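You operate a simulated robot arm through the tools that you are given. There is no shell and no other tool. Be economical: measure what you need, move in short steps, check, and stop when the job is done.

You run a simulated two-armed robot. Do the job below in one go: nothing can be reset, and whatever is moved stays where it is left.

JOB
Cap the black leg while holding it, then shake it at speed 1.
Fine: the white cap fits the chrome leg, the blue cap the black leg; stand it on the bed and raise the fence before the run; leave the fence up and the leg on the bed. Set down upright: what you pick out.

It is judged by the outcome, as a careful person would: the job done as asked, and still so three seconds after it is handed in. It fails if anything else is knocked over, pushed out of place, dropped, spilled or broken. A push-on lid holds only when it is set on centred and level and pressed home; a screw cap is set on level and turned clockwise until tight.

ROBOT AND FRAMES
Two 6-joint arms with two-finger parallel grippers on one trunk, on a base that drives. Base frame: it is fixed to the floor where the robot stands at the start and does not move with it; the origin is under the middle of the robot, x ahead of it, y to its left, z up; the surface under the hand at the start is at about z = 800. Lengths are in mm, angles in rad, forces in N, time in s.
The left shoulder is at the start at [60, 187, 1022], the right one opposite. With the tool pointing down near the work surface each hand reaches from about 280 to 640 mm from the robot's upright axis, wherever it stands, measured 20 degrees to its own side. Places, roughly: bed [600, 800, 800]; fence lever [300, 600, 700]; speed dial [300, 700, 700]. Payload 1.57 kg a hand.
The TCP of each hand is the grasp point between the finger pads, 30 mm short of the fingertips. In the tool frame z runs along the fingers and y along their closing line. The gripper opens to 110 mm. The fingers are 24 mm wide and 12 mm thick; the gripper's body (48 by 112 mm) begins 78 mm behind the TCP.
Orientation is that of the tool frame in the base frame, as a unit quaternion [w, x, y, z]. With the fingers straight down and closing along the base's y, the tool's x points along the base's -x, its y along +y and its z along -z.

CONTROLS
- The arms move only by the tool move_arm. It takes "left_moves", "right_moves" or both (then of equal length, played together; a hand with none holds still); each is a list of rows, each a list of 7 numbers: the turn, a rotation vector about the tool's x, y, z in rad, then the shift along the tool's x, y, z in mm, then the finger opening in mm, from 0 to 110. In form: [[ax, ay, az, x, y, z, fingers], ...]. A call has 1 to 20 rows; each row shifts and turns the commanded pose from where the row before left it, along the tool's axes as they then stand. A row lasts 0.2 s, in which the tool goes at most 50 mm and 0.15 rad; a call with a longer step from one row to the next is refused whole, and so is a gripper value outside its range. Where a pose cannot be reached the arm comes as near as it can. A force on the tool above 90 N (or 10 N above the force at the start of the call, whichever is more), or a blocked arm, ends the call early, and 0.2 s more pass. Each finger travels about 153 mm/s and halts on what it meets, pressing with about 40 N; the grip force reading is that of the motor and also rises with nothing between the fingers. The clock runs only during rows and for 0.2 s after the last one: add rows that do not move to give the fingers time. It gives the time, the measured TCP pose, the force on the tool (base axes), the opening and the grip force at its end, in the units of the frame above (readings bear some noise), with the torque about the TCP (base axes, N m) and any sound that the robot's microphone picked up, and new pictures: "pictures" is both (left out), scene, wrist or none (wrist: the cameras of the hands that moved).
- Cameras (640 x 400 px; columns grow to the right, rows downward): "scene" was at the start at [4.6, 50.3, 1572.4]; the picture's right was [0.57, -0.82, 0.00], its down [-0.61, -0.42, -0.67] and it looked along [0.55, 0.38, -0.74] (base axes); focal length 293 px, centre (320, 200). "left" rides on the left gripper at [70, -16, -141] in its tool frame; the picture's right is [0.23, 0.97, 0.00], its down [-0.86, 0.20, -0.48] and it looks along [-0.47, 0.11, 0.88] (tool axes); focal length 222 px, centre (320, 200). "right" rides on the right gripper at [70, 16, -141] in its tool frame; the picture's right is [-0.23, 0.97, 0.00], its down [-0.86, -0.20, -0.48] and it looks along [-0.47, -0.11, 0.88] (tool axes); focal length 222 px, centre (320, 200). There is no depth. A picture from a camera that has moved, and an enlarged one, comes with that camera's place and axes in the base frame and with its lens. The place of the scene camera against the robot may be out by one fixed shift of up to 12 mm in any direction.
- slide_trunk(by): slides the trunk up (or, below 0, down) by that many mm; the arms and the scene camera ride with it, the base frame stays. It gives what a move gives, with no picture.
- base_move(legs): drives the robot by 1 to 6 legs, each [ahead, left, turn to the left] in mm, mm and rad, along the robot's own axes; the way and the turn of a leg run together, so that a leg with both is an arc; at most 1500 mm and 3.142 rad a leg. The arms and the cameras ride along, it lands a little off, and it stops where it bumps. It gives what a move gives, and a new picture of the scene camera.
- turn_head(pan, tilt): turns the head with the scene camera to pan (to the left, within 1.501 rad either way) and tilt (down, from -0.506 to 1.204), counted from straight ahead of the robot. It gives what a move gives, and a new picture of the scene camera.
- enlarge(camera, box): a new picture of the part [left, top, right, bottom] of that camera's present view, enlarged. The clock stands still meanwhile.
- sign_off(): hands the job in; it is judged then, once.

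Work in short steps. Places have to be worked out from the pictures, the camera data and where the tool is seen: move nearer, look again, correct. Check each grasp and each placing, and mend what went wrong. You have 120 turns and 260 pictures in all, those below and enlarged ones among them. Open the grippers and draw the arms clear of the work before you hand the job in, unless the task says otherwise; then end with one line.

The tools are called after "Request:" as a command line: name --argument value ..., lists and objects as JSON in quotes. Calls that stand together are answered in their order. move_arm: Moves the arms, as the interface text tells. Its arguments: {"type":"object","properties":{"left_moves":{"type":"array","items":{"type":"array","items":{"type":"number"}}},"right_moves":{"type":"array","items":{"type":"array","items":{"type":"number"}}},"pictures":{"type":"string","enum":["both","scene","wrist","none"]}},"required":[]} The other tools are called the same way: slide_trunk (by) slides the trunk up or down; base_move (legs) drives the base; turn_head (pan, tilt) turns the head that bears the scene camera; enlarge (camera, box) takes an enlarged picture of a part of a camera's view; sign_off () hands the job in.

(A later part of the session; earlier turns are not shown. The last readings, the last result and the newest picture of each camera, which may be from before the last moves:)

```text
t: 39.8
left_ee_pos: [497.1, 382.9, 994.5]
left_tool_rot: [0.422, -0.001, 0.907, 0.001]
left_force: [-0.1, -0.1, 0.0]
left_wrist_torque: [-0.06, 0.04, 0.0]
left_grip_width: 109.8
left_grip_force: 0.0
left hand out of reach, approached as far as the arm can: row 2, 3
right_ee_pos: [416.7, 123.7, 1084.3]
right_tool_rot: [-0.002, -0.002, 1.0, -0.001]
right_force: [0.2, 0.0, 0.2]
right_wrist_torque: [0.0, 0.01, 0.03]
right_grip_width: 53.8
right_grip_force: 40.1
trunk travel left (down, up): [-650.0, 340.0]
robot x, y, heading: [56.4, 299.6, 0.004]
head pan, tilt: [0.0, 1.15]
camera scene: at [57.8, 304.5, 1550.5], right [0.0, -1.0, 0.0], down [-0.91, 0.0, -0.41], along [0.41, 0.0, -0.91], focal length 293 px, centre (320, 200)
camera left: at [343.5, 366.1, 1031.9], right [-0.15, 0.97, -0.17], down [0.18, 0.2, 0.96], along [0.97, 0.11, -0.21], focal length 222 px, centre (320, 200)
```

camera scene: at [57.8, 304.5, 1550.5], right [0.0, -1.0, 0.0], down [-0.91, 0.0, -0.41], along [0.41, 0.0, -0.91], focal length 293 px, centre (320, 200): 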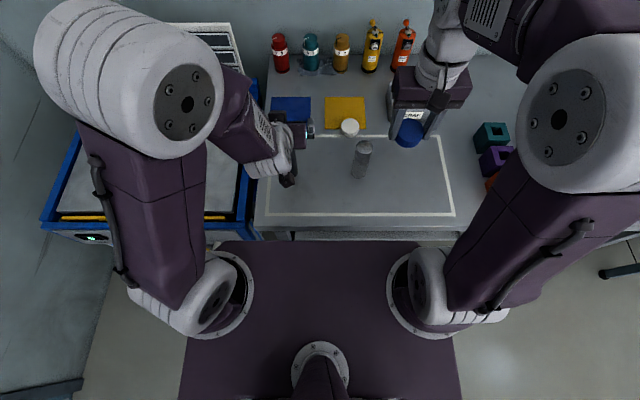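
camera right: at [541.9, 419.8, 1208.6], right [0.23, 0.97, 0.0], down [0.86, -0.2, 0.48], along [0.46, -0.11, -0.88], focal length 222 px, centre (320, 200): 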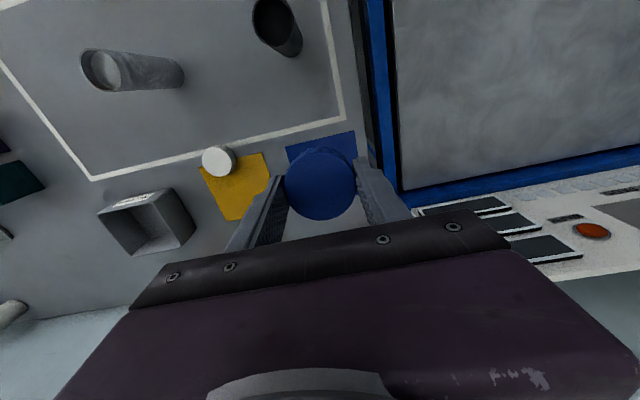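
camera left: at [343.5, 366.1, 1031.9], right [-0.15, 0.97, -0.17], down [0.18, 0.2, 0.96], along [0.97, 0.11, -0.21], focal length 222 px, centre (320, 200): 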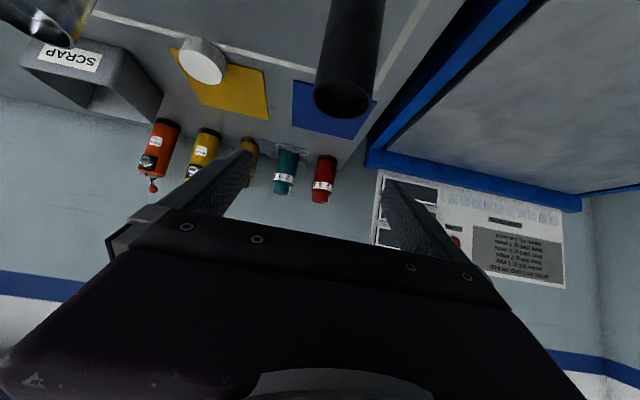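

The arm swung its elbow up meanwhile. I try a small correcting move back over the leg at this height (tips still above the leg top).

Request:
move_arm --left_moves '[[0, 0, 0, 7, 4, -8.4, 110], [0, 0, 0, 7.7, 0, 6.4, 110], [0, 0, 0, 0, 0, 0, 110]]' --pictures "wrist"

```text
t: 40.6
left_ee_pos: [498.2, 380.4, 984.7]
left_tool_rot: [0.422, -0.002, 0.906, 0.001]
left_force: [1.0, -0.6, -0.3]
left_wrist_torque: [0.02, -0.01, 0.05]
left_grip_width: 110.0
left_grip_force: 0.0
left hand out of reach, approached as far as the arm can: row 1
right_ee_pos: [416.8, 122.7, 1084.9]
right_tool_rot: [-0.001, -0.001, 1.0, 0.001]
right_force: [-1.0, 0.0, 0.5]
right_wrist_torque: [0.01, 0.02, 0.01]
right_grip_width: 53.7
right_grip_force: 40.2
trunk travel left (down, up): [-650.0, 340.0]
robot x, y, heading: [61.2, 299.0, 0.001]
head pan, tilt: [0.0, 1.15]
camera left: at [344.1, 364.0, 1023.0], right [-0.15, 0.97, -0.17], down [0.18, 0.2, 0.96], along [0.97, 0.11, -0.21], focal length 222 px, centre (320, 200)
```

left: 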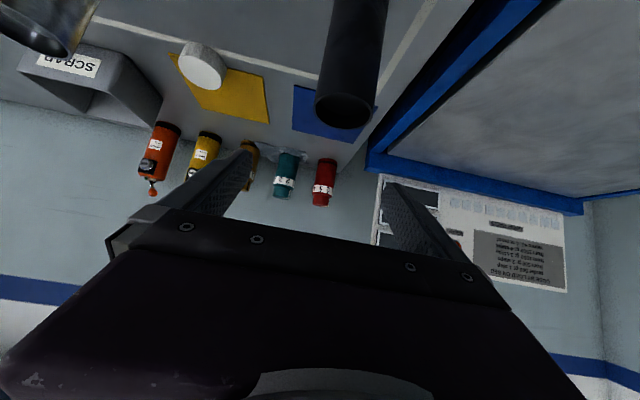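

Inner reach limit: the robot is too close for the tilted hand. Tips clear the leg by ~30 mm, so I back off 60 mm and 20 mm right.

Request:
base_move --legs '[[-60, -20, 0]]'

Request:
move_arm --left_moves '[[0, 0, 0, -8.2, 13, 9.8, 110], [0, 0, 0, -8.2, 13, 9.8, 110], [0, 0, 0, -8.2, 0, 9.8, 110], [0, 0, 0, -8.2, 0, 9.8, 110], [0, 0, 0, 0, 0, 0, 110]]'

```text
t: 41.6
left_ee_pos: [438.9, 359.9, 985.5]
left_tool_rot: [0.422, -0.001, 0.907, 0.0]
left_force: [0.1, 0.0, 0.4]
left_wrist_torque: [0.03, -0.02, 0.0]
left_grip_width: 109.9
left_grip_force: 0.1
right_ee_pos: [359.4, 102.4, 1084.0]
right_tool_rot: [0.0, -0.002, 1.0, 0.0]
right_force: [-0.2, 0.7, 0.0]
right_wrist_torque: [-0.01, -0.01, -0.03]
right_grip_width: 53.6
right_grip_force: 39.5
trunk travel left (down, up): [-650.0, 340.0]
robot x, y, heading: [-2.5, 282.3, -0.004]
head pan, tilt: [0.0, 1.15]
camera scene: at [-0.1, 284.3, 1550.5], right [0.0, -1.0, 0.0], down [-0.91, 0.0, -0.41], along [0.41, 0.0, -0.91], focal length 293 px, centre (320, 200)
```

scene: 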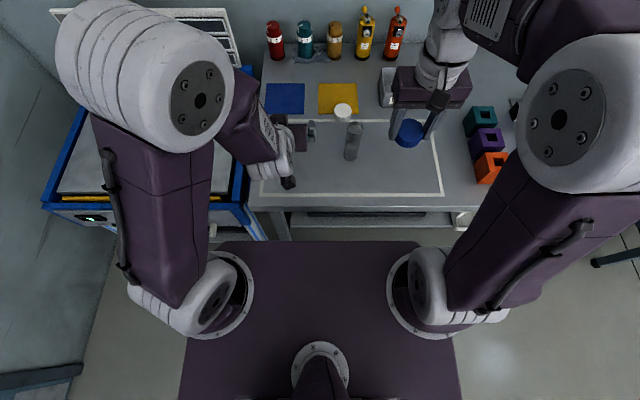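

```text
t: 42.8
left_ee_pos: [488.0, 386.7, 984.9]
left_tool_rot: [0.423, -0.001, 0.906, 0.001]
left_force: [-0.7, 0.3, 0.0]
left_wrist_torque: [-0.03, -0.01, 0.03]
left_grip_width: 110.1
left_grip_force: 0.1
right_ee_pos: [355.7, 102.2, 1084.5]
right_tool_rot: [0.0, -0.001, 1.0, 0.0]
right_force: [0.3, -0.3, -0.8]
right_wrist_torque: [0.0, 0.0, 0.01]
right_grip_width: 53.7
right_grip_force: 40.0
trunk travel left (down, up): [-650.0, 340.0]
robot x, y, heading: [-2.1, 279.5, 0.001]
head pan, tilt: [0.0, 1.15]
camera scene: at [-2.1, 283.8, 1550.5], right [0.0, -1.0, 0.0], down [-0.91, 0.0, -0.41], along [0.41, 0.0, -0.91], focal length 293 px, centre (320, 200)
camera left: at [335.3, 369.4, 1023.0], right [-0.15, 0.97, -0.17], down [0.18, 0.2, 0.96], along [0.97, 0.11, -0.21], focal length 222 px, centre (320, 200)
```

scene: 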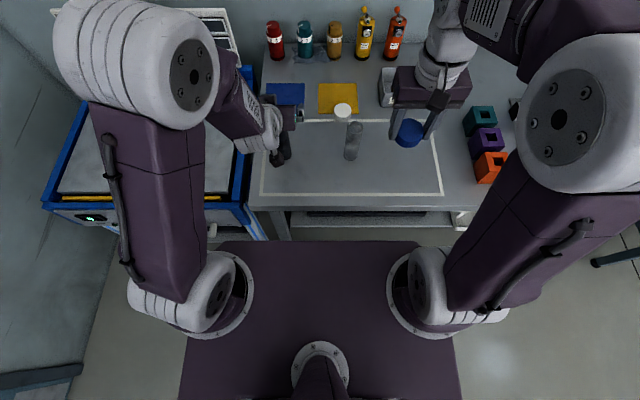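
left: 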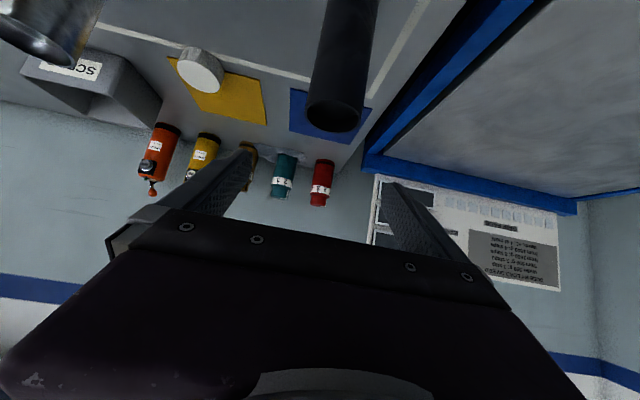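

Reachable now; leg at about [484, 385.5]. Descend vertically to z≈905 and check alignment.

Request:
move_arm --left_moves '[[0, 0, 0, 30.6, -1, 25.7, 110], [0, 0, 0, 32.2, 0, 23.9, 110], [0, 0, 0, 0, 0, 0, 110]]' --pictures "wrist"

```text
t: 43.6
left_ee_pos: [484.9, 385.4, 905.5]
left_tool_rot: [0.423, -0.001, 0.906, 0.001]
left_force: [-1.7, -0.4, -0.2]
left_wrist_torque: [0.03, 0.01, -0.01]
left_grip_width: 109.7
left_grip_force: 0.1
right_ee_pos: [356.5, 101.7, 1085.4]
right_tool_rot: [-0.001, 0.0, 1.0, 0.0]
right_force: [-0.1, -0.2, 0.1]
right_wrist_torque: [0.03, -0.03, -0.02]
right_grip_width: 53.9
right_grip_force: 39.9
trunk travel left (down, up): [-650.0, 340.0]
robot x, y, heading: [0.9, 279.7, 0.001]
head pan, tilt: [0.0, 1.15]
camera left: at [332.6, 368.6, 942.9], right [-0.15, 0.97, -0.17], down [0.18, 0.2, 0.96], along [0.97, 0.11, -0.21], focal length 222 px, centre (320, 200)
```

left: 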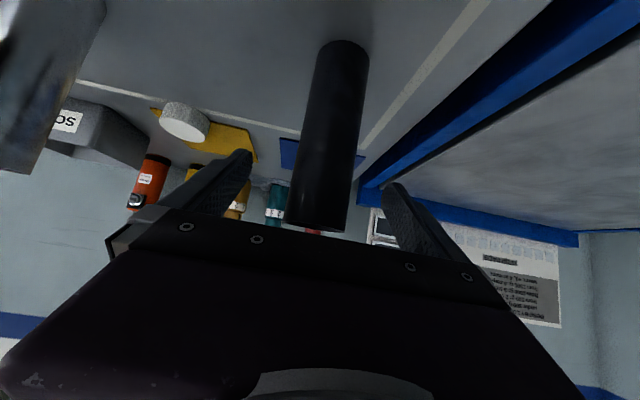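

The leg lies between the fingers. Descend another 58 mm to z≈847 and close gently.

Request:
move_arm --left_moves '[[0, 0, 0, 23, -1, 19.3, 110], [0, 0, 0, 21.4, 0, 18, 110], [0, 0, 0, 0, 0, 0, 110]]'

```text
t: 44.4
left_ee_pos: [490.3, 383.6, 849.5]
left_tool_rot: [0.419, -0.002, 0.908, 0.002]
left_force: [0.8, -0.5, -0.1]
left_wrist_torque: [0.01, -0.04, 0.01]
left_grip_width: 109.7
left_grip_force: 0.1
left hand out of reach, approached as far as the arm can: row 2
right_ee_pos: [358.2, 102.1, 1085.3]
right_tool_rot: [-0.001, 0.0, 1.0, 0.0]
right_force: [0.1, 0.3, -0.8]
right_wrist_torque: [-0.01, 0.02, 0.02]
right_grip_width: 53.8
right_grip_force: 40.5
trunk travel left (down, up): [-650.0, 340.0]
robot x, y, heading: [-3.7, 280.3, 0.003]
head pan, tilt: [0.0, 1.15]
camera scene: at [-1.6, 284.0, 1550.5], right [0.0, -1.0, 0.0], down [-0.91, 0.0, -0.41], along [0.41, 0.0, -0.91], focal length 293 px, centre (320, 200)
camera left: at [337.8, 365.6, 888.3], right [-0.15, 0.97, -0.17], down [0.19, 0.2, 0.96], along [0.97, 0.11, -0.21], focal length 222 px, centre (320, 200)
```

scene: 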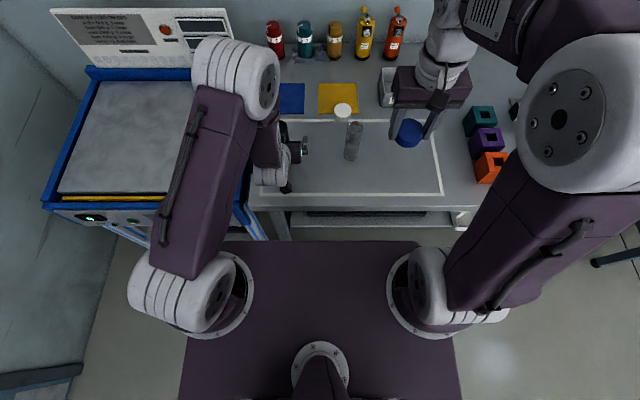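
left: 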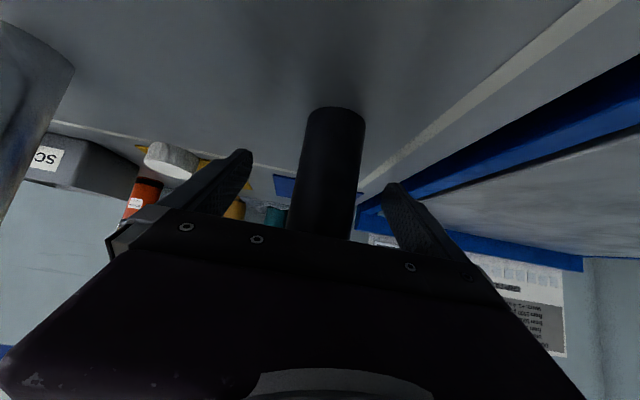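

The leg is well between the pads with no contact. Close the left fingers.

Request:
move_arm --left_moves '[[0, 0, 0, 0, 0, 0, 80], [0, 0, 0, 0, 0, 0, 60], [0, 0, 0, 0, 0, 0, 50], [0, 0, 0, 0, 0, 0, 40], [0, 0, 0, 0, 0, 0, 34], [0, 0, 0, 0, 0, 0, 34]]' --pictures "wrist"

```text
t: 45.8
left_ee_pos: [492.2, 382.5, 850.5]
left_tool_rot: [0.42, 0.0, 0.907, 0.001]
left_force: [0.8, 0.1, 0.9]
left_wrist_torque: [0.02, -0.01, 0.0]
left_grip_width: 41.1
left_grip_force: 39.7
right_ee_pos: [357.8, 100.9, 1085.1]
right_tool_rot: [-0.001, -0.001, 1.0, 0.0]
right_force: [0.7, 0.3, -0.1]
right_wrist_torque: [-0.01, 0.01, -0.01]
right_grip_width: 53.6
right_grip_force: 40.2
trunk travel left (down, up): [-650.0, 340.0]
robot x, y, heading: [4.2, 277.4, 0.001]
head pan, tilt: [0.0, 1.15]
camera left: at [338.1, 365.5, 888.5], right [-0.15, 0.97, -0.17], down [0.19, 0.2, 0.96], along [0.97, 0.11, -0.21], focal length 222 px, centre (320, 200)
```

left: 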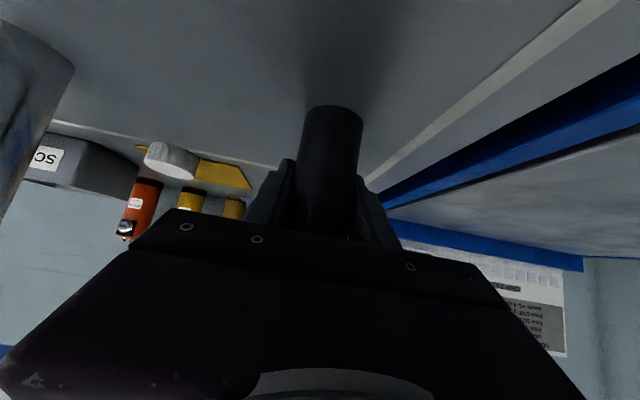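

Leg held (41.1 mm, 40 N). I look at the leg top with the scene camera to place the cap.

Request:
enlarge --camera "scene" --box '[230, 100, 390, 200]'

Request:
enlarge --camera "right" --box '[0, 0, 640, 400]'

```text
4.00 times, centred on (310, 150) of scene
camera zoom: at [-1.1, 284.0, 1550.5], right [0.0, -1.0, 0.0], down [-0.91, 0.0, -0.41], along [0.41, 0.0, -0.91], focal length 1171 px, centre (360, 400)
```

zoom: 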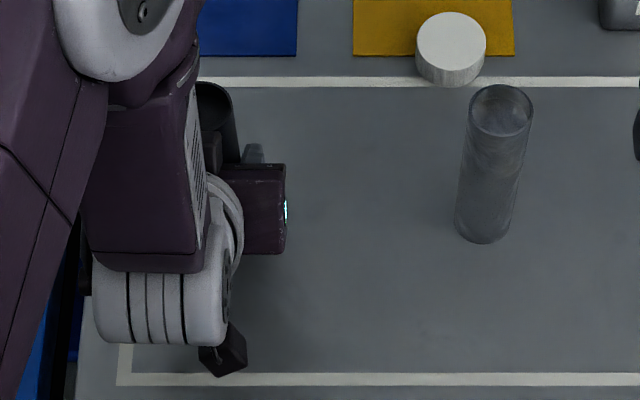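

```text
1.00 times, centred on (320, 200) of right (not enlarged: the box is as wide or as high as the picture)
camera zoom: at [288.4, 119.3, 1225.6], right [0.23, 0.97, 0.0], down [0.86, -0.2, 0.48], along [0.46, -0.11, -0.88], focal length 222 px, centre (320, 200)
```

zoom: 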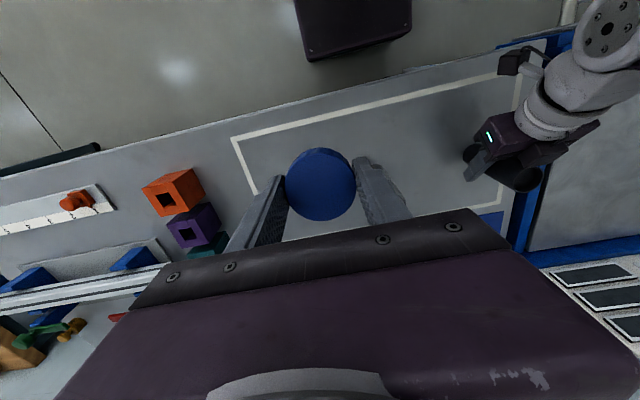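

The left forearm stands too close behind the leg for the right hand to come down. I lift the leg 60 mm and swing the left hand about the vertical so it points rightward (−y), leaving room for the right hand.

Request:
move_arm --left_moves '[[0, 0, 0, -15.3, 0, -12.9, 34], [0, 0, 0, -30.6, 0, -25.7, 34], [0, 0, 0, 0, 0, 0, 34], [0.077, 0, 0.064, 0, 0, 0, 34], [0.077, 0, 0.064, 0, 0, 0, 34], [0.077, 0, 0.064, 0, 0, 0, 34], [0.077, 0, 0.064, 0, 0, 0, 34], [0.077, 0, 0.064, 0, 0, 0, 34], [0, 0, 0, 0, 0, 0, 34]]'

```text
t: 47.8
left_ee_pos: [490.4, 382.7, 908.2]
left_tool_rot: [0.409, 0.225, 0.878, -0.105]
left_force: [0.6, 0.0, -2.4]
left_wrist_torque: [-0.01, -0.01, 0.01]
left_grip_width: 41.0
left_grip_force: 40.0
right_ee_pos: [357.2, 101.8, 1085.0]
right_tool_rot: [-0.001, -0.001, 1.0, 0.0]
right_force: [0.2, 0.3, 0.2]
right_wrist_torque: [0.01, -0.02, 0.01]
right_grip_width: 53.8
right_grip_force: 40.3
trunk travel left (down, up): [-650.0, 340.0]
robot x, y, heading: [-2.2, 280.4, 0.002]
head pan, tilt: [0.0, 1.15]
camera scene: at [-0.9, 283.7, 1550.5], right [0.0, -1.0, 0.0], down [-0.91, 0.0, -0.41], along [0.41, 0.0, -0.91], focal length 293 px, centre (320, 200)
camera left: at [348.5, 441.8, 947.0], right [0.34, 0.92, -0.17], down [0.26, 0.09, 0.96], along [0.91, -0.37, -0.21], focal length 222 px, centre (320, 200)
```

scene: 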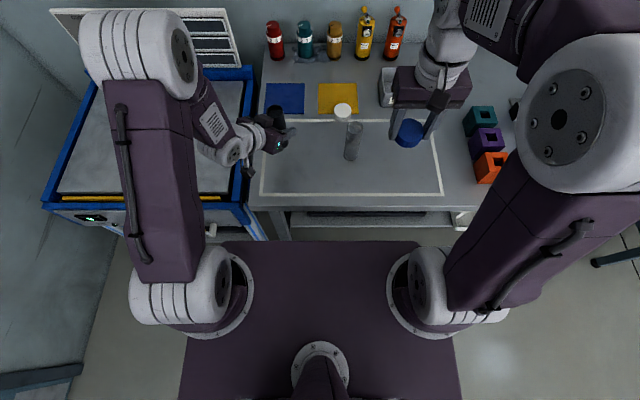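
left: 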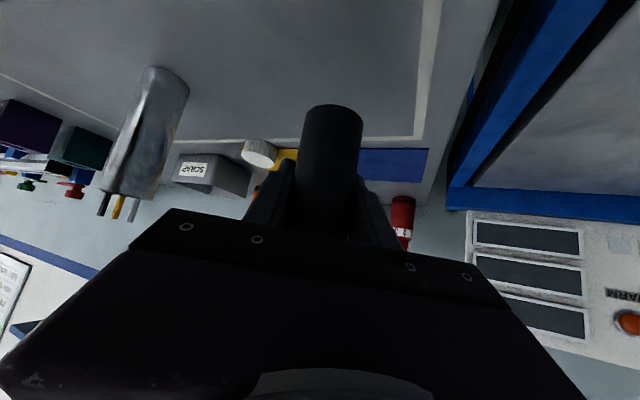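

Works well (yaw ≈ −29°). Continue swinging by another ~40°.

Request:
move_arm --left_moves '[[0.077, 0, 0.064, 0, 0, 0, 34], [0.077, 0, 0.064, 0, 0, 0, 34], [0.077, 0, 0.064, 0, 0, 0, 34], [0.077, 0, 0.064, 0, 0, 0, 34], [0.077, 0, 0.064, 0, 0, 0, 34], [0.077, 0, 0.064, 0, 0, 0, 34], [0.077, 0, 0.064, 0, 0, 0, 34], [0, 0, 0, 0, 0, 0, 34]]' --pictures "scene"

```text
t: 49.6
left_ee_pos: [490.6, 383.2, 908.9]
left_tool_rot: [0.348, 0.511, 0.749, -0.24]
left_force: [0.1, -0.4, -2.4]
left_wrist_torque: [-0.05, -0.02, -0.01]
left_grip_width: 41.2
left_grip_force: 40.2
right_ee_pos: [357.6, 102.1, 1085.7]
right_tool_rot: [0.0, -0.001, 1.0, 0.0]
right_force: [0.3, -0.6, -0.6]
right_wrist_torque: [0.04, -0.02, 0.02]
right_grip_width: 53.7
right_grip_force: 39.8
trunk travel left (down, up): [-650.0, 340.0]
robot x, y, heading: [-2.3, 279.0, 0.002]
head pan, tilt: [0.0, 1.15]
camera scene: at [-1.1, 284.0, 1550.5], right [0.0, -1.0, 0.0], down [-0.91, 0.0, -0.41], along [0.41, 0.0, -0.91], focal length 293 px, centre (320, 200)
```

scene: 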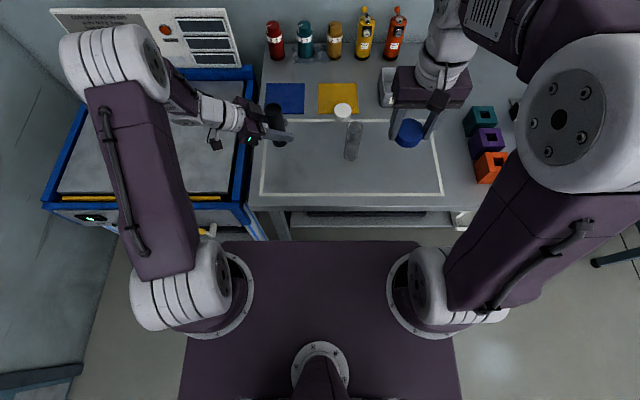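

Room is clear. I shift the held leg 50 mm right and lower it back to rest on the table for firm support while capping.

Request:
move_arm --left_moves '[[0, 0, 0, -15, -9.1, 17.9, 34], [0, 0, 0, -15, -9.1, 17.9, 34], [0, 0, 0, 19.2, 0, 16, 34], [0, 0, 0, 19.2, 0, 16, 34], [0, 0, 0, 4.6, 0, 3.9, 34], [0, 0, 0, 0, 0, 0, 34]]' --pictures "both"

```text
t: 51.0
left_ee_pos: [490.4, 333.1, 854.3]
left_tool_rot: [0.349, 0.51, 0.748, -0.241]
left_force: [-0.1, 0.1, -2.4]
left_wrist_torque: [-0.04, -0.01, -0.01]
left_grip_width: 41.2
left_grip_force: 40.1
right_ee_pos: [357.2, 102.2, 1085.4]
right_tool_rot: [-0.001, -0.002, 1.0, -0.002]
right_force: [0.5, 0.0, -0.6]
right_wrist_torque: [-0.03, 0.01, 0.01]
right_grip_width: 53.9
right_grip_force: 39.9
trunk travel left (down, up): [-650.0, 340.0]
robot x, y, heading: [-1.0, 281.8, -0.0]
head pan, tilt: [0.0, 1.15]
camera scene: at [-0.6, 284.3, 1550.5], right [0.0, -1.0, 0.0], down [-0.91, 0.0, -0.41], along [0.41, 0.0, -0.91], focal length 293 px, centre (320, 200)
camera left: at [420.0, 469.4, 891.1], right [0.85, 0.49, -0.18], down [0.26, -0.1, 0.96], along [0.45, -0.87, -0.21], focal length 222 px, centre (320, 200)
```

scene: 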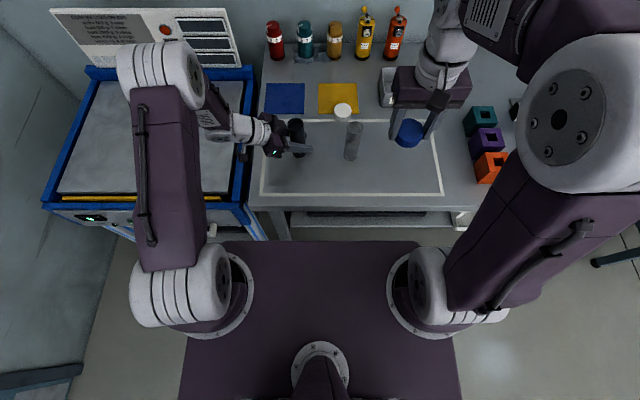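
left: 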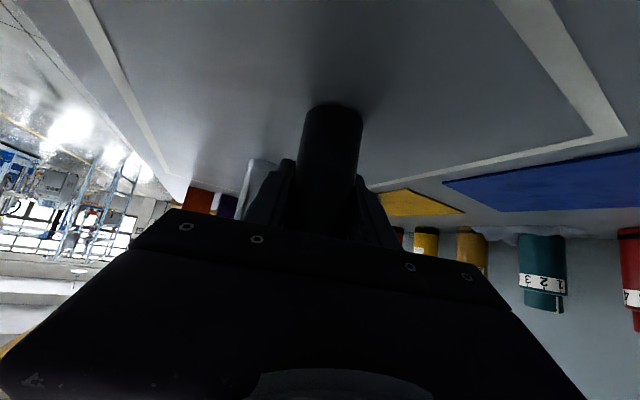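

Four millimetres left; lower until contact shows.

Request:
move_arm --left_moves '[[0, 0, 0, 1.9, 0, 1.6, 34], [0, 0, 0, 1.2, 0, 1, 34], [0, 0, 0, 0, 0, 0, 34]]' --pictures "none"

Request:
enlarge --camera "scene" --box '[240, 90, 400, 190]'

```text
t: 51.8
left_ee_pos: [491.2, 332.9, 850.3]
left_tool_rot: [0.35, 0.51, 0.749, -0.24]
left_force: [-0.3, 0.7, 9.5]
left_wrist_torque: [0.35, 0.11, 0.05]
left_grip_width: 41.3
left_grip_force: 40.2
right_ee_pos: [355.9, 102.5, 1084.2]
right_tool_rot: [-0.001, 0.0, 1.0, 0.0]
right_force: [0.5, -0.2, -0.3]
right_wrist_torque: [0.02, 0.0, -0.01]
right_grip_width: 54.1
right_grip_force: 40.3
trunk travel left (down, up): [-650.0, 340.0]
robot x, y, heading: [-2.9, 277.2, 0.003]
head pan, tilt: [0.0, 1.15]
```

```text
4.00 times, centred on (320, 140) of scene
camera zoom: at [-2.4, 284.1, 1550.7], right [0.0, -1.0, 0.0], down [-0.91, 0.0, -0.41], along [0.41, 0.0, -0.91], focal length 1171 px, centre (320, 440)
```

zoom: 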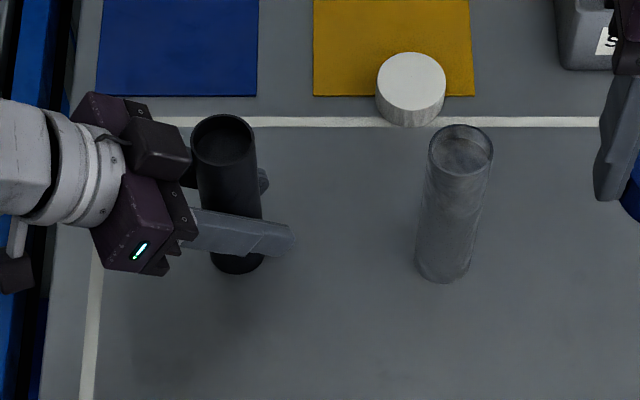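

Contact felt (≈10 N): leg stands on the table, held. Leg axis estimate ≈ [487, 343], top ≈ 925. Now yaw the right hand 90° so its fingers close along x with its camera on the right side.

Request:
move_arm --right_moves '[[0, 0, -0.1428, 0, 0, 0, 45], [0, 0, -0.1428, 0, 0, 0, 45], [0, 0, -0.1428, 0, 0, 0, 45], [0, 0, -0.1428, 0, 0, 0, 45], [0, 0, -0.1428, 0, 0, 0, 45], [0, 0, -0.1428, 0, 0, 0, 45], [0, 0, -0.1428, 0, 0, 0, 45], [0, 0, -0.1428, 0, 0, 0, 45], [0, 0, -0.1428, 0, 0, 0, 45], [0, 0, -0.1428, 0, 0, 0, 45], [0, 0, -0.1428, 0, 0, 0, 45], [0, 0, 0, 0, 0, 0, 45]]'

```text
t: 54.4
left_ee_pos: [490.0, 333.1, 850.7]
left_tool_rot: [0.349, 0.51, 0.748, -0.24]
left_force: [7.2, 2.0, 20.2]
left_wrist_torque: [0.69, -0.21, -0.2]
left_grip_width: 41.1
left_grip_force: 40.0
right_ee_pos: [356.4, 101.7, 1085.1]
right_tool_rot: [0.0, 0.707, -0.707, 0.0]
right_force: [-0.1, 0.6, -0.2]
right_wrist_torque: [-0.04, 0.0, 0.03]
right_grip_width: 54.0
right_grip_force: 40.3
trunk travel left (down, up): [-650.0, 340.0]
robot x, y, heading: [-1.4, 278.4, 0.006]
head pan, tilt: [0.0, 1.15]
camera scene: at [-2.6, 283.9, 1550.6], right [0.0, -1.0, 0.0], down [-0.91, 0.0, -0.41], along [0.41, 0.0, -0.91], focal length 293 px, centre (320, 200)
camera right: at [341.0, 33.0, 1226.1], right [-0.97, 0.22, 0.0], down [0.2, 0.86, 0.48], along [0.11, 0.47, -0.88], focal length 222 px, centre (320, 200)
```

scene: 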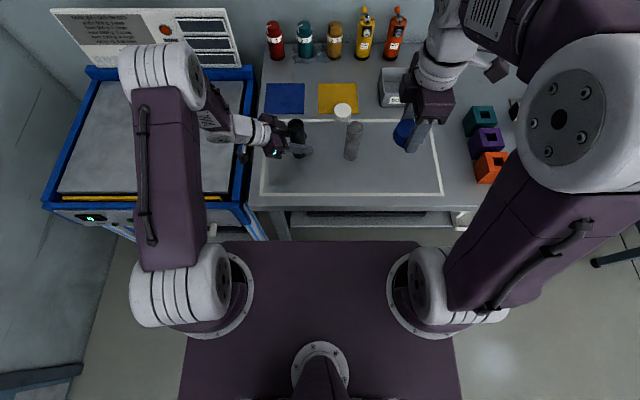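
right: 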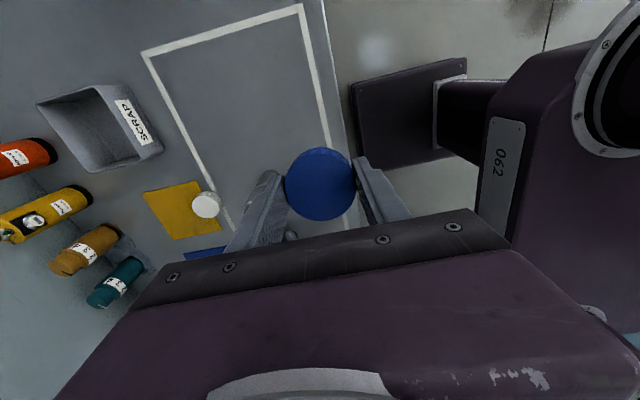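

Yawed. I relax the left hand by 0.7 mm and move the right to about [487, 250, 1020] to view the leg top from the side.

Request:
move_arm --right_moves '[[0, 0, 0, -29.6, -26, 10, 45], [0, 0, 0, -29.6, -26, 13, 45], [0, 0, 0, -29.6, -26, 13, 45], [0, 0, 0, -29.6, -26, 13, 45], [0, 0, 0, -29.6, -26, 13, 45], [0, 0, 0, 0, 0, 0, 45]]' --left_moves '[[0, 0, 0, -0.55, 0, -0.45, 34], [0, 0, 0, 0, 0, 0, 34], [0, 0, 0, 0, 0, 0, 34], [0, 0, 0, 0, 0, 0, 34], [0, 0, 0, 0, 0, 0, 34], [0, 0, 0, 0, 0, 0, 34]]'

Request:
enlarge --camera "right" --box '[240, 60, 480, 260]'

```text
t: 55.8
left_ee_pos: [489.8, 332.5, 849.7]
left_tool_rot: [0.348, 0.512, 0.748, -0.241]
left_force: [-0.4, -0.3, 4.6]
left_wrist_torque: [0.2, 0.03, 0.03]
left_grip_width: 40.9
left_grip_force: 40.0
right_ee_pos: [487.6, 250.1, 1021.2]
right_tool_rot: [-0.001, -0.707, 0.707, 0.0]
right_force: [-0.4, -0.2, -0.7]
right_wrist_torque: [0.01, 0.0, 0.04]
right_grip_width: 53.8
right_grip_force: 40.5
trunk travel left (down, up): [-650.0, 340.0]
robot x, y, heading: [-2.1, 278.4, 0.004]
head pan, tilt: [0.0, 1.15]
camera scene: at [-2.2, 283.4, 1550.4], right [0.0, -1.0, 0.0], down [-0.91, 0.0, -0.41], along [0.41, 0.0, -0.91], focal length 293 px, centre (320, 200)
camera right: at [471.4, 181.3, 1162.6], right [-0.97, 0.23, 0.0], down [0.2, 0.86, 0.48], along [0.11, 0.47, -0.88], focal length 222 px, centre (320, 200)
camera left: at [419.2, 469.6, 888.2], right [0.85, 0.49, -0.18], down [0.26, -0.1, 0.96], along [0.45, -0.87, -0.21], focal length 222 px, centre (320, 200)
```

scene: 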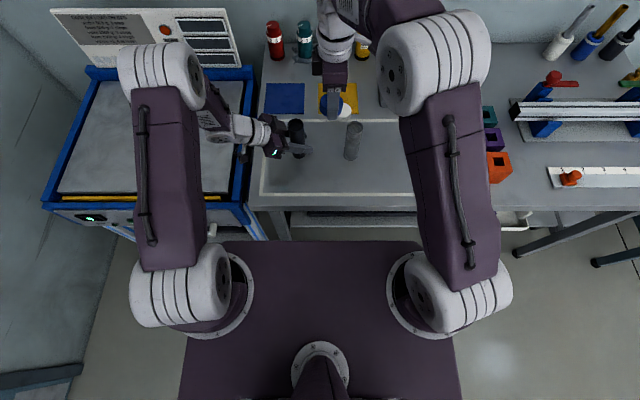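
right: 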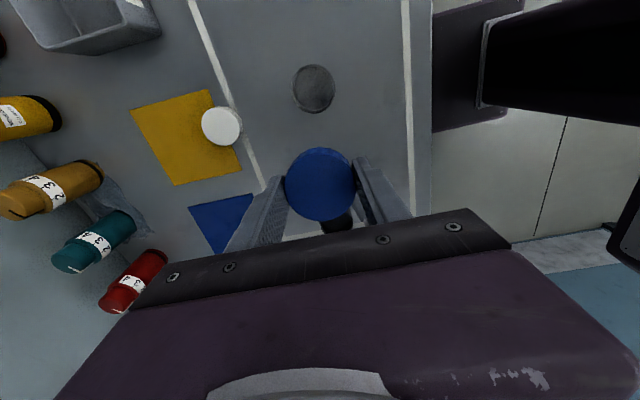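
left: 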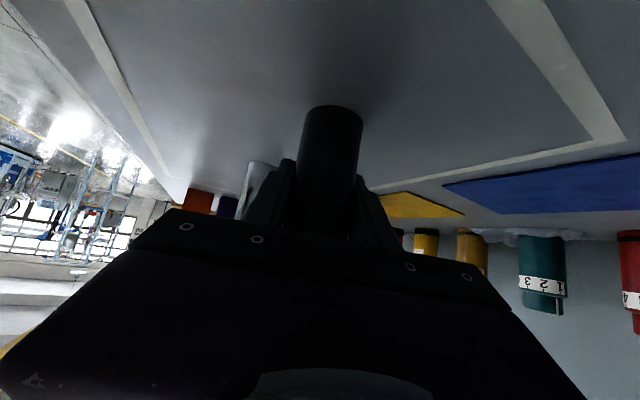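

```text
2.00 times, centred on (360, 160) of right
camera zoom: at [471.4, 181.3, 1162.6], right [-0.97, 0.23, 0.0], down [0.2, 0.86, 0.48], along [0.11, 0.47, -0.88], focal length 444 px, centre (240, 280)
```

zoom: 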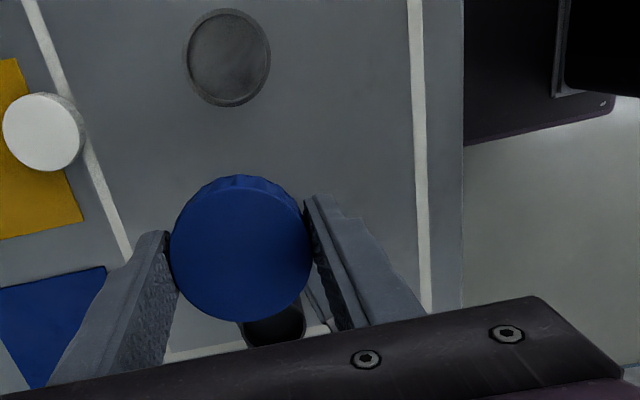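

Leg-top column confirms x≈487. Move the cap over the leg at hover height (≈20 mm above), then compare cap and leg in the scene view.

Request:
move_arm --right_moves '[[0, 0, 0, -31, 0, 0, 45], [0, 0, 0, -31, 0, 0, 45], [0, 0, 0, -31.5, 0.3, 0, 45], [0, 0, 0, 0, 0, 20, 45], [0, 0, 0, 0, 0, 20, 45], [0, 0, 0, 0, 0, 0, 45]]' --pictures "none"

Request:
enlarge --camera "scene" --box '[250, 80, 378, 160]'

Request:
enlarge --camera "right" --box '[200, 100, 440, 250]'

```text
t: 57.2
left_ee_pos: [490.1, 332.9, 851.6]
left_tool_rot: [0.349, 0.51, 0.749, -0.241]
left_force: [-0.5, -0.5, 0.9]
left_wrist_torque: [0.05, 0.04, 0.01]
left_grip_width: 41.3
left_grip_force: 40.0
right_ee_pos: [485.7, 343.2, 981.8]
right_tool_rot: [-0.001, -0.706, 0.708, 0.0]
right_force: [-0.2, 0.2, -0.7]
right_wrist_torque: [0.03, 0.02, -0.01]
right_grip_width: 53.9
right_grip_force: 39.9
trunk travel left (down, up): [-650.0, 340.0]
robot x, y, heading: [-1.0, 277.5, 0.003]
head pan, tilt: [0.0, 1.15]
```

```text
5.00 times, centred on (314, 120) of scene
camera zoom: at [-1.3, 284.0, 1550.5], right [0.0, -1.0, 0.0], down [-0.91, 0.0, -0.41], along [0.41, 0.0, -0.91], focal length 1463 px, centre (350, 600)
```

zoom: 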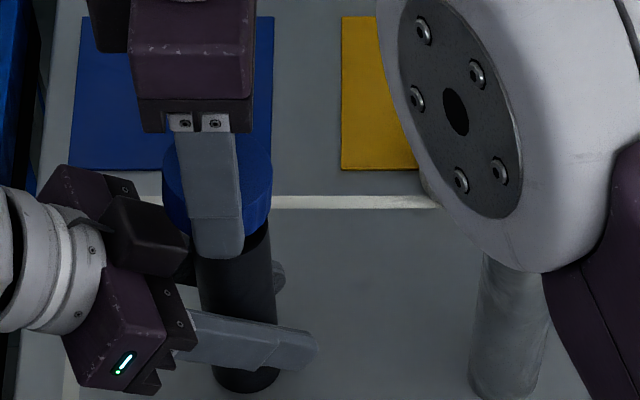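

```text
2.67 times, centred on (320, 175) of right
camera zoom: at [470.6, 274.4, 1122.9], right [-0.97, 0.23, 0.0], down [0.2, 0.86, 0.48], along [0.11, 0.47, -0.88], focal length 592 px, centre (320, 267)
```

zoom: 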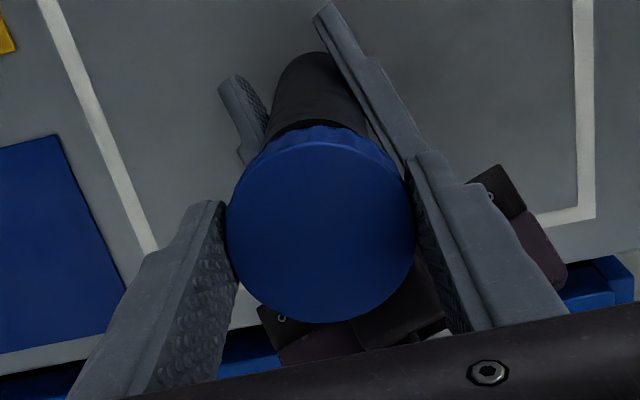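

Scene comparison suggests the cap is a few mm too far in +y. I zoom further to measure both.

Request:
enlarge --camera "scene" --box '[276, 104, 324, 164]'

Request:
turn_head --pan 0.0 --tilt 1.0

```text
6.67 times, centred on (300, 134) of scene
camera zoom: at [-1.3, 284.0, 1550.5], right [0.0, -1.0, 0.0], down [-0.91, 0.0, -0.41], along [0.41, 0.0, -0.91], focal length 1951 px, centre (453, 640)
```

zoom: 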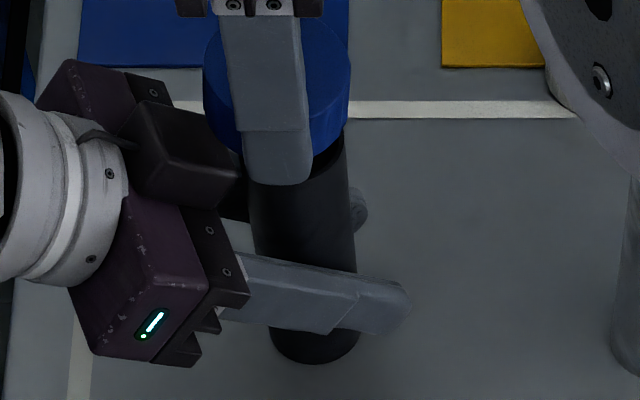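

```text
t: 57.9
left_ee_pos: [489.8, 333.3, 849.8]
left_tool_rot: [0.348, 0.51, 0.749, -0.24]
left_force: [-1.3, 1.1, -0.7]
left_wrist_torque: [0.02, 0.01, -0.03]
left_grip_width: 41.0
left_grip_force: 39.7
right_ee_pos: [486.5, 344.0, 980.9]
right_tool_rot: [0.001, 0.708, -0.707, -0.001]
right_force: [0.6, 0.1, -0.2]
right_wrist_torque: [0.02, 0.02, -0.03]
right_grip_width: 53.6
right_grip_force: 40.5
trunk travel left (down, up): [-650.0, 340.0]
robot x, y, heading: [-4.3, 276.4, -0.002]
head pan, tilt: [0.0, 1.0]
camera scene: at [8.8, 284.1, 1560.2], right [0.0, -1.0, 0.0], down [-0.84, 0.0, -0.54], along [0.54, 0.0, -0.84], focal length 293 px, centre (320, 200)
```

scene: 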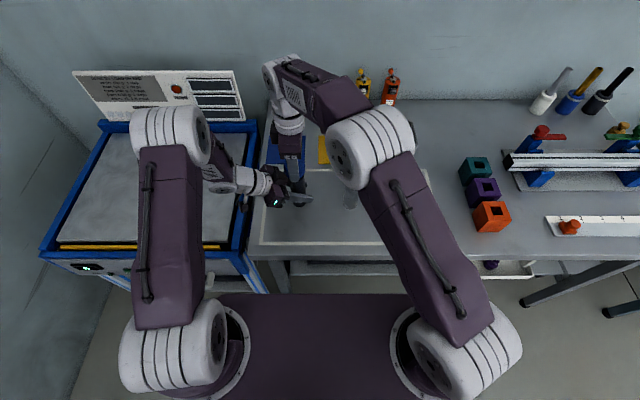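

The cap sits ~4 mm too far in +y relative to the leg. Shift by −4 (to y≈340) and lower to just above the rim.

Request:
move_arm --right_moves '[[0, 0, 0, 3.8, -0.5, 0, 45], [0, 0, 0, 0, 0, 14, 45], [0, 0, 0, 0, 0, 4, 45], [0, 0, 0, 0, 0, 0, 45]]' --pictures "none"

Request:
enlarge --camera "scene" --box '[260, 150, 340, 220]'

Request:
enlarge --camera "right" --box '[240, 80, 400, 200]'

```text
t: 58.9
left_ee_pos: [489.6, 332.3, 851.1]
left_tool_rot: [0.348, 0.51, 0.749, -0.239]
left_force: [3.6, 4.9, -10.6]
left_wrist_torque: [-0.98, -0.55, -0.22]
left_grip_width: 41.5
left_grip_force: 40.3
right_ee_pos: [487.9, 339.2, 966.0]
right_tool_rot: [-0.001, 0.707, -0.707, 0.0]
right_force: [1.2, -7.1, 20.5]
right_wrist_torque: [0.39, 0.14, 0.11]
right_grip_width: 53.6
right_grip_force: 39.7
trunk travel left (down, up): [-650.0, 340.0]
robot x, y, heading: [0.6, 277.7, 0.001]
head pan, tilt: [0.0, 1.0]
```

```text
5.71 times, centred on (300, 185) of scene
camera zoom: at [8.5, 283.6, 1560.4], right [0.0, -1.0, 0.0], down [-0.84, 0.0, -0.54], along [0.54, 0.0, -0.84], focal length 1672 px, centre (434, 286)
```

zoom: 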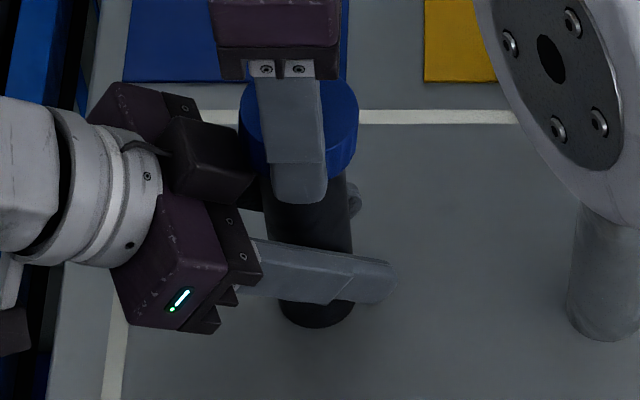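

```text
3.33 times, centred on (320, 140) of right
camera zoom: at [471.5, 270.4, 1106.6], right [-0.97, 0.23, 0.0], down [0.2, 0.86, 0.48], along [0.11, 0.47, -0.88], focal length 740 px, centre (320, 400)
```

zoom: 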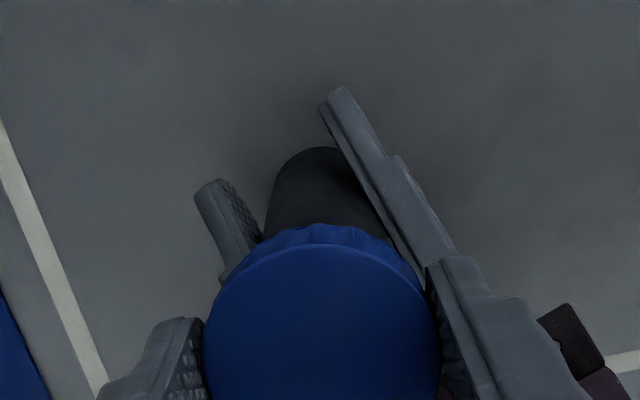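

Contact came early (20 N with a sideways push): the cap's edge is meeting the left gripper's body, since the leg sits too deep in that grip. I raise the right hand; then, leg standing on the table, I'll regrip it lower and nearer the fingertips.

Request:
move_arm --right_moves '[[0, 0, 0, 0, 0, -20, 45], [0, 0, 0, 0, 0, -40, 45], [0, 0, 0, 0, 0, 0, 45]]' --pictures "none"

Request:
enlarge --camera "scene" --box '[260, 150, 340, 220]'

Request:
enlarge --camera "right" --box '[200, 80, 440, 230]'

```text
t: 59.7
left_ee_pos: [490.5, 332.8, 850.5]
left_tool_rot: [0.349, 0.51, 0.749, -0.24]
left_force: [-0.3, -0.1, -0.5]
left_wrist_torque: [0.01, -0.05, 0.02]
left_grip_width: 41.2
left_grip_force: 40.2
right_ee_pos: [487.3, 339.3, 1024.6]
right_tool_rot: [0.001, 0.708, -0.706, 0.0]
right_force: [0.0, -0.5, -0.1]
right_wrist_torque: [-0.03, 0.0, 0.03]
right_grip_width: 53.4
right_grip_force: 40.3
trunk travel left (down, up): [-650.0, 340.0]
robot x, y, heading: [-4.3, 276.8, 0.003]
head pan, tilt: [0.0, 1.0]
```

```text
5.71 times, centred on (300, 185) of scene
camera zoom: at [9.2, 284.2, 1560.2], right [0.0, -1.0, 0.0], down [-0.84, 0.0, -0.54], along [0.54, 0.0, -0.84], focal length 1672 px, centre (434, 286)
```

zoom: 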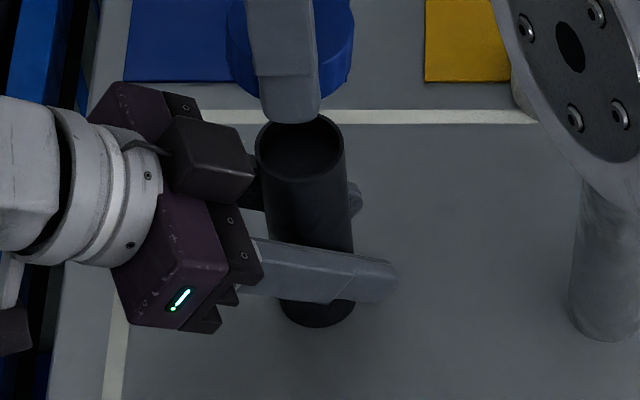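

```text
2.67 times, centred on (320, 155) of right
camera zoom: at [472.2, 270.8, 1165.2], right [-0.97, 0.23, 0.0], down [0.2, 0.86, 0.48], along [0.11, 0.47, -0.88], focal length 592 px, centre (320, 320)
```

zoom: 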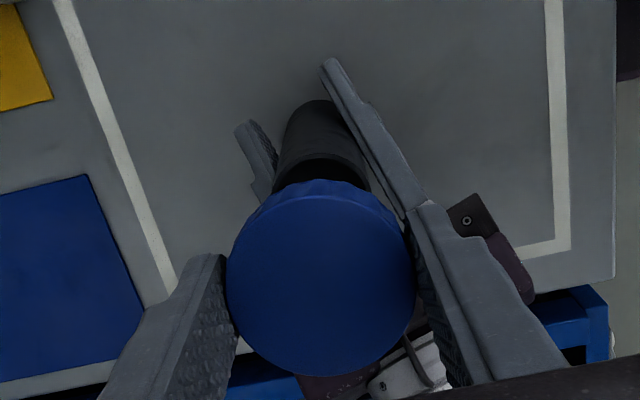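

Cap and leg are now aligned within ~1 mm, and the leg rim indeed nearly touches the left gripper's body. I open the left fingers, retreat 18 mm and lower 14 mm, and look before re-closing.

Request:
move_arm --left_moves '[[0, 0, 0, 0, 0, 0, 50], [0, 0, 0, 0, 0, 0, 62], [0, 0, 0, 0, 0, 0, 62], [0, 0, 0, 11.2, 0, -2.4, 62], [0, 0, 0, 11.1, 0, -2.4, 62], [0, 0, 0, 0, 0, 0, 62]]' --pictures "wrist"

Request:
enlarge --camera "scene" --box '[260, 150, 340, 220]'

```text
t: 61.1
left_ee_pos: [482.7, 349.9, 836.1]
left_tool_rot: [0.348, 0.511, 0.748, -0.24]
left_force: [-0.2, -0.4, 0.2]
left_wrist_torque: [0.0, -0.04, -0.02]
left_grip_width: 61.9
left_grip_force: 0.1
right_ee_pos: [487.0, 339.2, 1024.0]
right_tool_rot: [0.001, 0.708, -0.706, -0.001]
right_force: [-0.1, 0.0, 1.0]
right_wrist_torque: [0.0, 0.04, -0.02]
right_grip_width: 53.8
right_grip_force: 39.8
trunk travel left (down, up): [-650.0, 340.0]
robot x, y, heading: [-1.4, 277.1, 0.002]
head pan, tilt: [0.0, 1.0]
camera left: at [413.2, 486.8, 873.9], right [0.85, 0.49, -0.18], down [0.26, -0.1, 0.96], along [0.45, -0.87, -0.21], focal length 222 px, centre (320, 200)
```

left: 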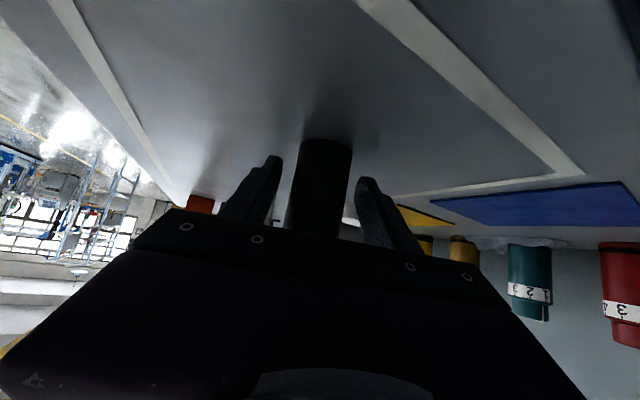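

```text
5.71 times, centred on (300, 185) of scene
camera zoom: at [9.0, 283.9, 1560.2], right [0.0, -1.0, 0.0], down [-0.84, 0.0, -0.54], along [0.54, 0.0, -0.84], focal length 1672 px, centre (434, 286)
```

zoom: 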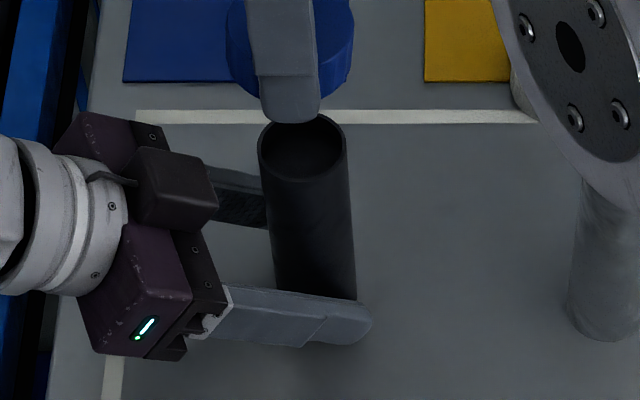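

The leg stands free and the gripper body is now well clear. Re-close the left fingers.

Request:
move_arm --left_moves '[[0, 0, 0, 0, 0, 0, 52], [0, 0, 0, 0, 0, 0, 46], [0, 0, 0, 0, 0, 0, 40], [0, 0, 0, 0, 0, 0, 34], [0, 0, 0, 0, 0, 0, 34]]' --pictures "none"

Request:
enlarge --camera "scene" --box '[260, 150, 340, 220]'

Request:
enlarge --camera "right" --box '[200, 80, 440, 230]'

```text
t: 62.3
left_ee_pos: [484.2, 350.8, 836.3]
left_tool_rot: [0.348, 0.511, 0.749, -0.241]
left_force: [0.2, -0.6, 0.0]
left_wrist_torque: [-0.04, 0.06, 0.02]
left_grip_width: 40.7
left_grip_force: 39.6
right_ee_pos: [487.6, 340.4, 1025.2]
right_tool_rot: [-0.001, -0.707, 0.707, 0.001]
right_force: [0.0, 0.3, -0.9]
right_wrist_torque: [-0.02, 0.01, 0.0]
right_grip_width: 53.9
right_grip_force: 39.4
trunk travel left (down, up): [-650.0, 340.0]
robot x, y, heading: [3.0, 276.9, 0.002]
head pan, tilt: [0.0, 1.0]
```

```text
5.71 times, centred on (300, 185) of scene
camera zoom: at [9.0, 284.2, 1560.2], right [0.0, -1.0, 0.0], down [-0.84, 0.0, -0.54], along [0.54, 0.0, -0.84], focal length 1672 px, centre (434, 286)
```

zoom: 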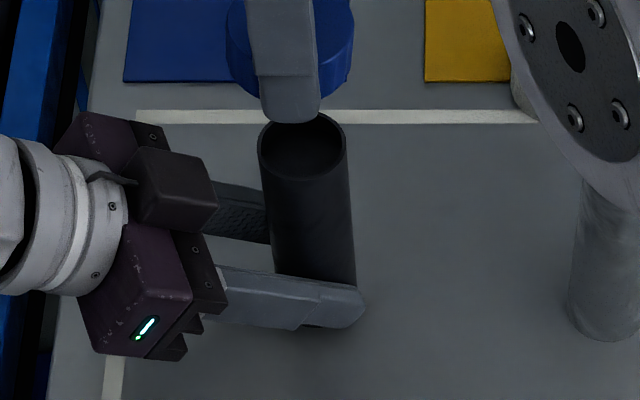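

```text
2.67 times, centred on (320, 155) of right
camera zoom: at [472.1, 270.7, 1165.3], right [-0.97, 0.23, 0.0], down [0.2, 0.86, 0.48], along [0.11, 0.47, -0.88], focal length 592 px, centre (320, 320)
```

zoom: 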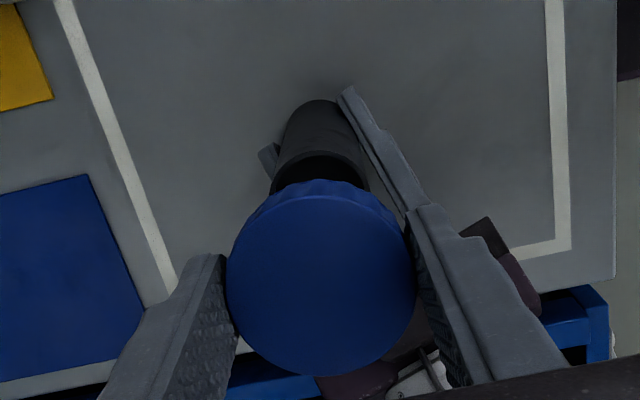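

Held again (40.7 mm) and aligned within ~1 mm. Lower toward the rim (with +0.7 mm in y), watching force.

Request:
move_arm --right_moves '[[0, 0, 0, -0.7, 0, 25, 45], [0, 0, 0, 0, 0, 25, 45], [0, 0, 0, 0, 0, 9, 45], [0, 0, 0, 0, 0, 0, 45]]' --pictures "none"

Request:
enlarge --camera "scene" --box '[260, 150, 340, 220]'

```text
t: 63.3
left_ee_pos: [484.3, 349.8, 836.0]
left_tool_rot: [0.348, 0.51, 0.749, -0.24]
left_force: [0.8, -0.6, -0.1]
left_wrist_torque: [0.02, 0.04, 0.0]
left_grip_width: 40.8
left_grip_force: 39.5
right_ee_pos: [487.8, 340.6, 964.5]
right_tool_rot: [0.001, 0.707, -0.707, 0.0]
right_force: [0.8, -0.3, -0.9]
right_wrist_torque: [0.01, 0.01, -0.02]
right_grip_width: 53.9
right_grip_force: 40.1
trunk travel left (down, up): [-650.0, 340.0]
robot x, y, heading: [-0.7, 276.9, 0.007]
head pan, tilt: [0.0, 1.0]
```

```text
5.71 times, centred on (300, 185) of scene
camera zoom: at [9.0, 284.2, 1560.2], right [0.0, -1.0, 0.0], down [-0.84, 0.0, -0.54], along [0.54, 0.0, -0.84], focal length 1672 px, centre (434, 286)
```

zoom: 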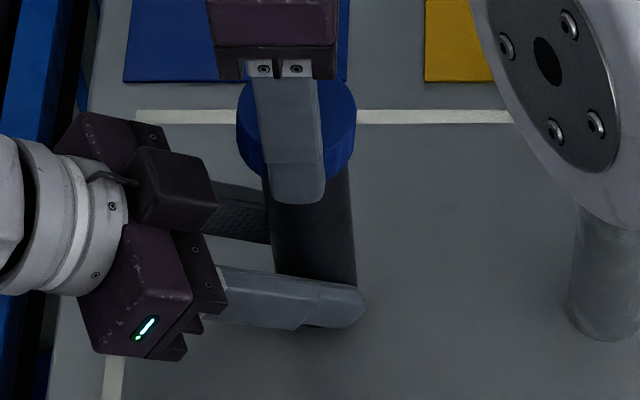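

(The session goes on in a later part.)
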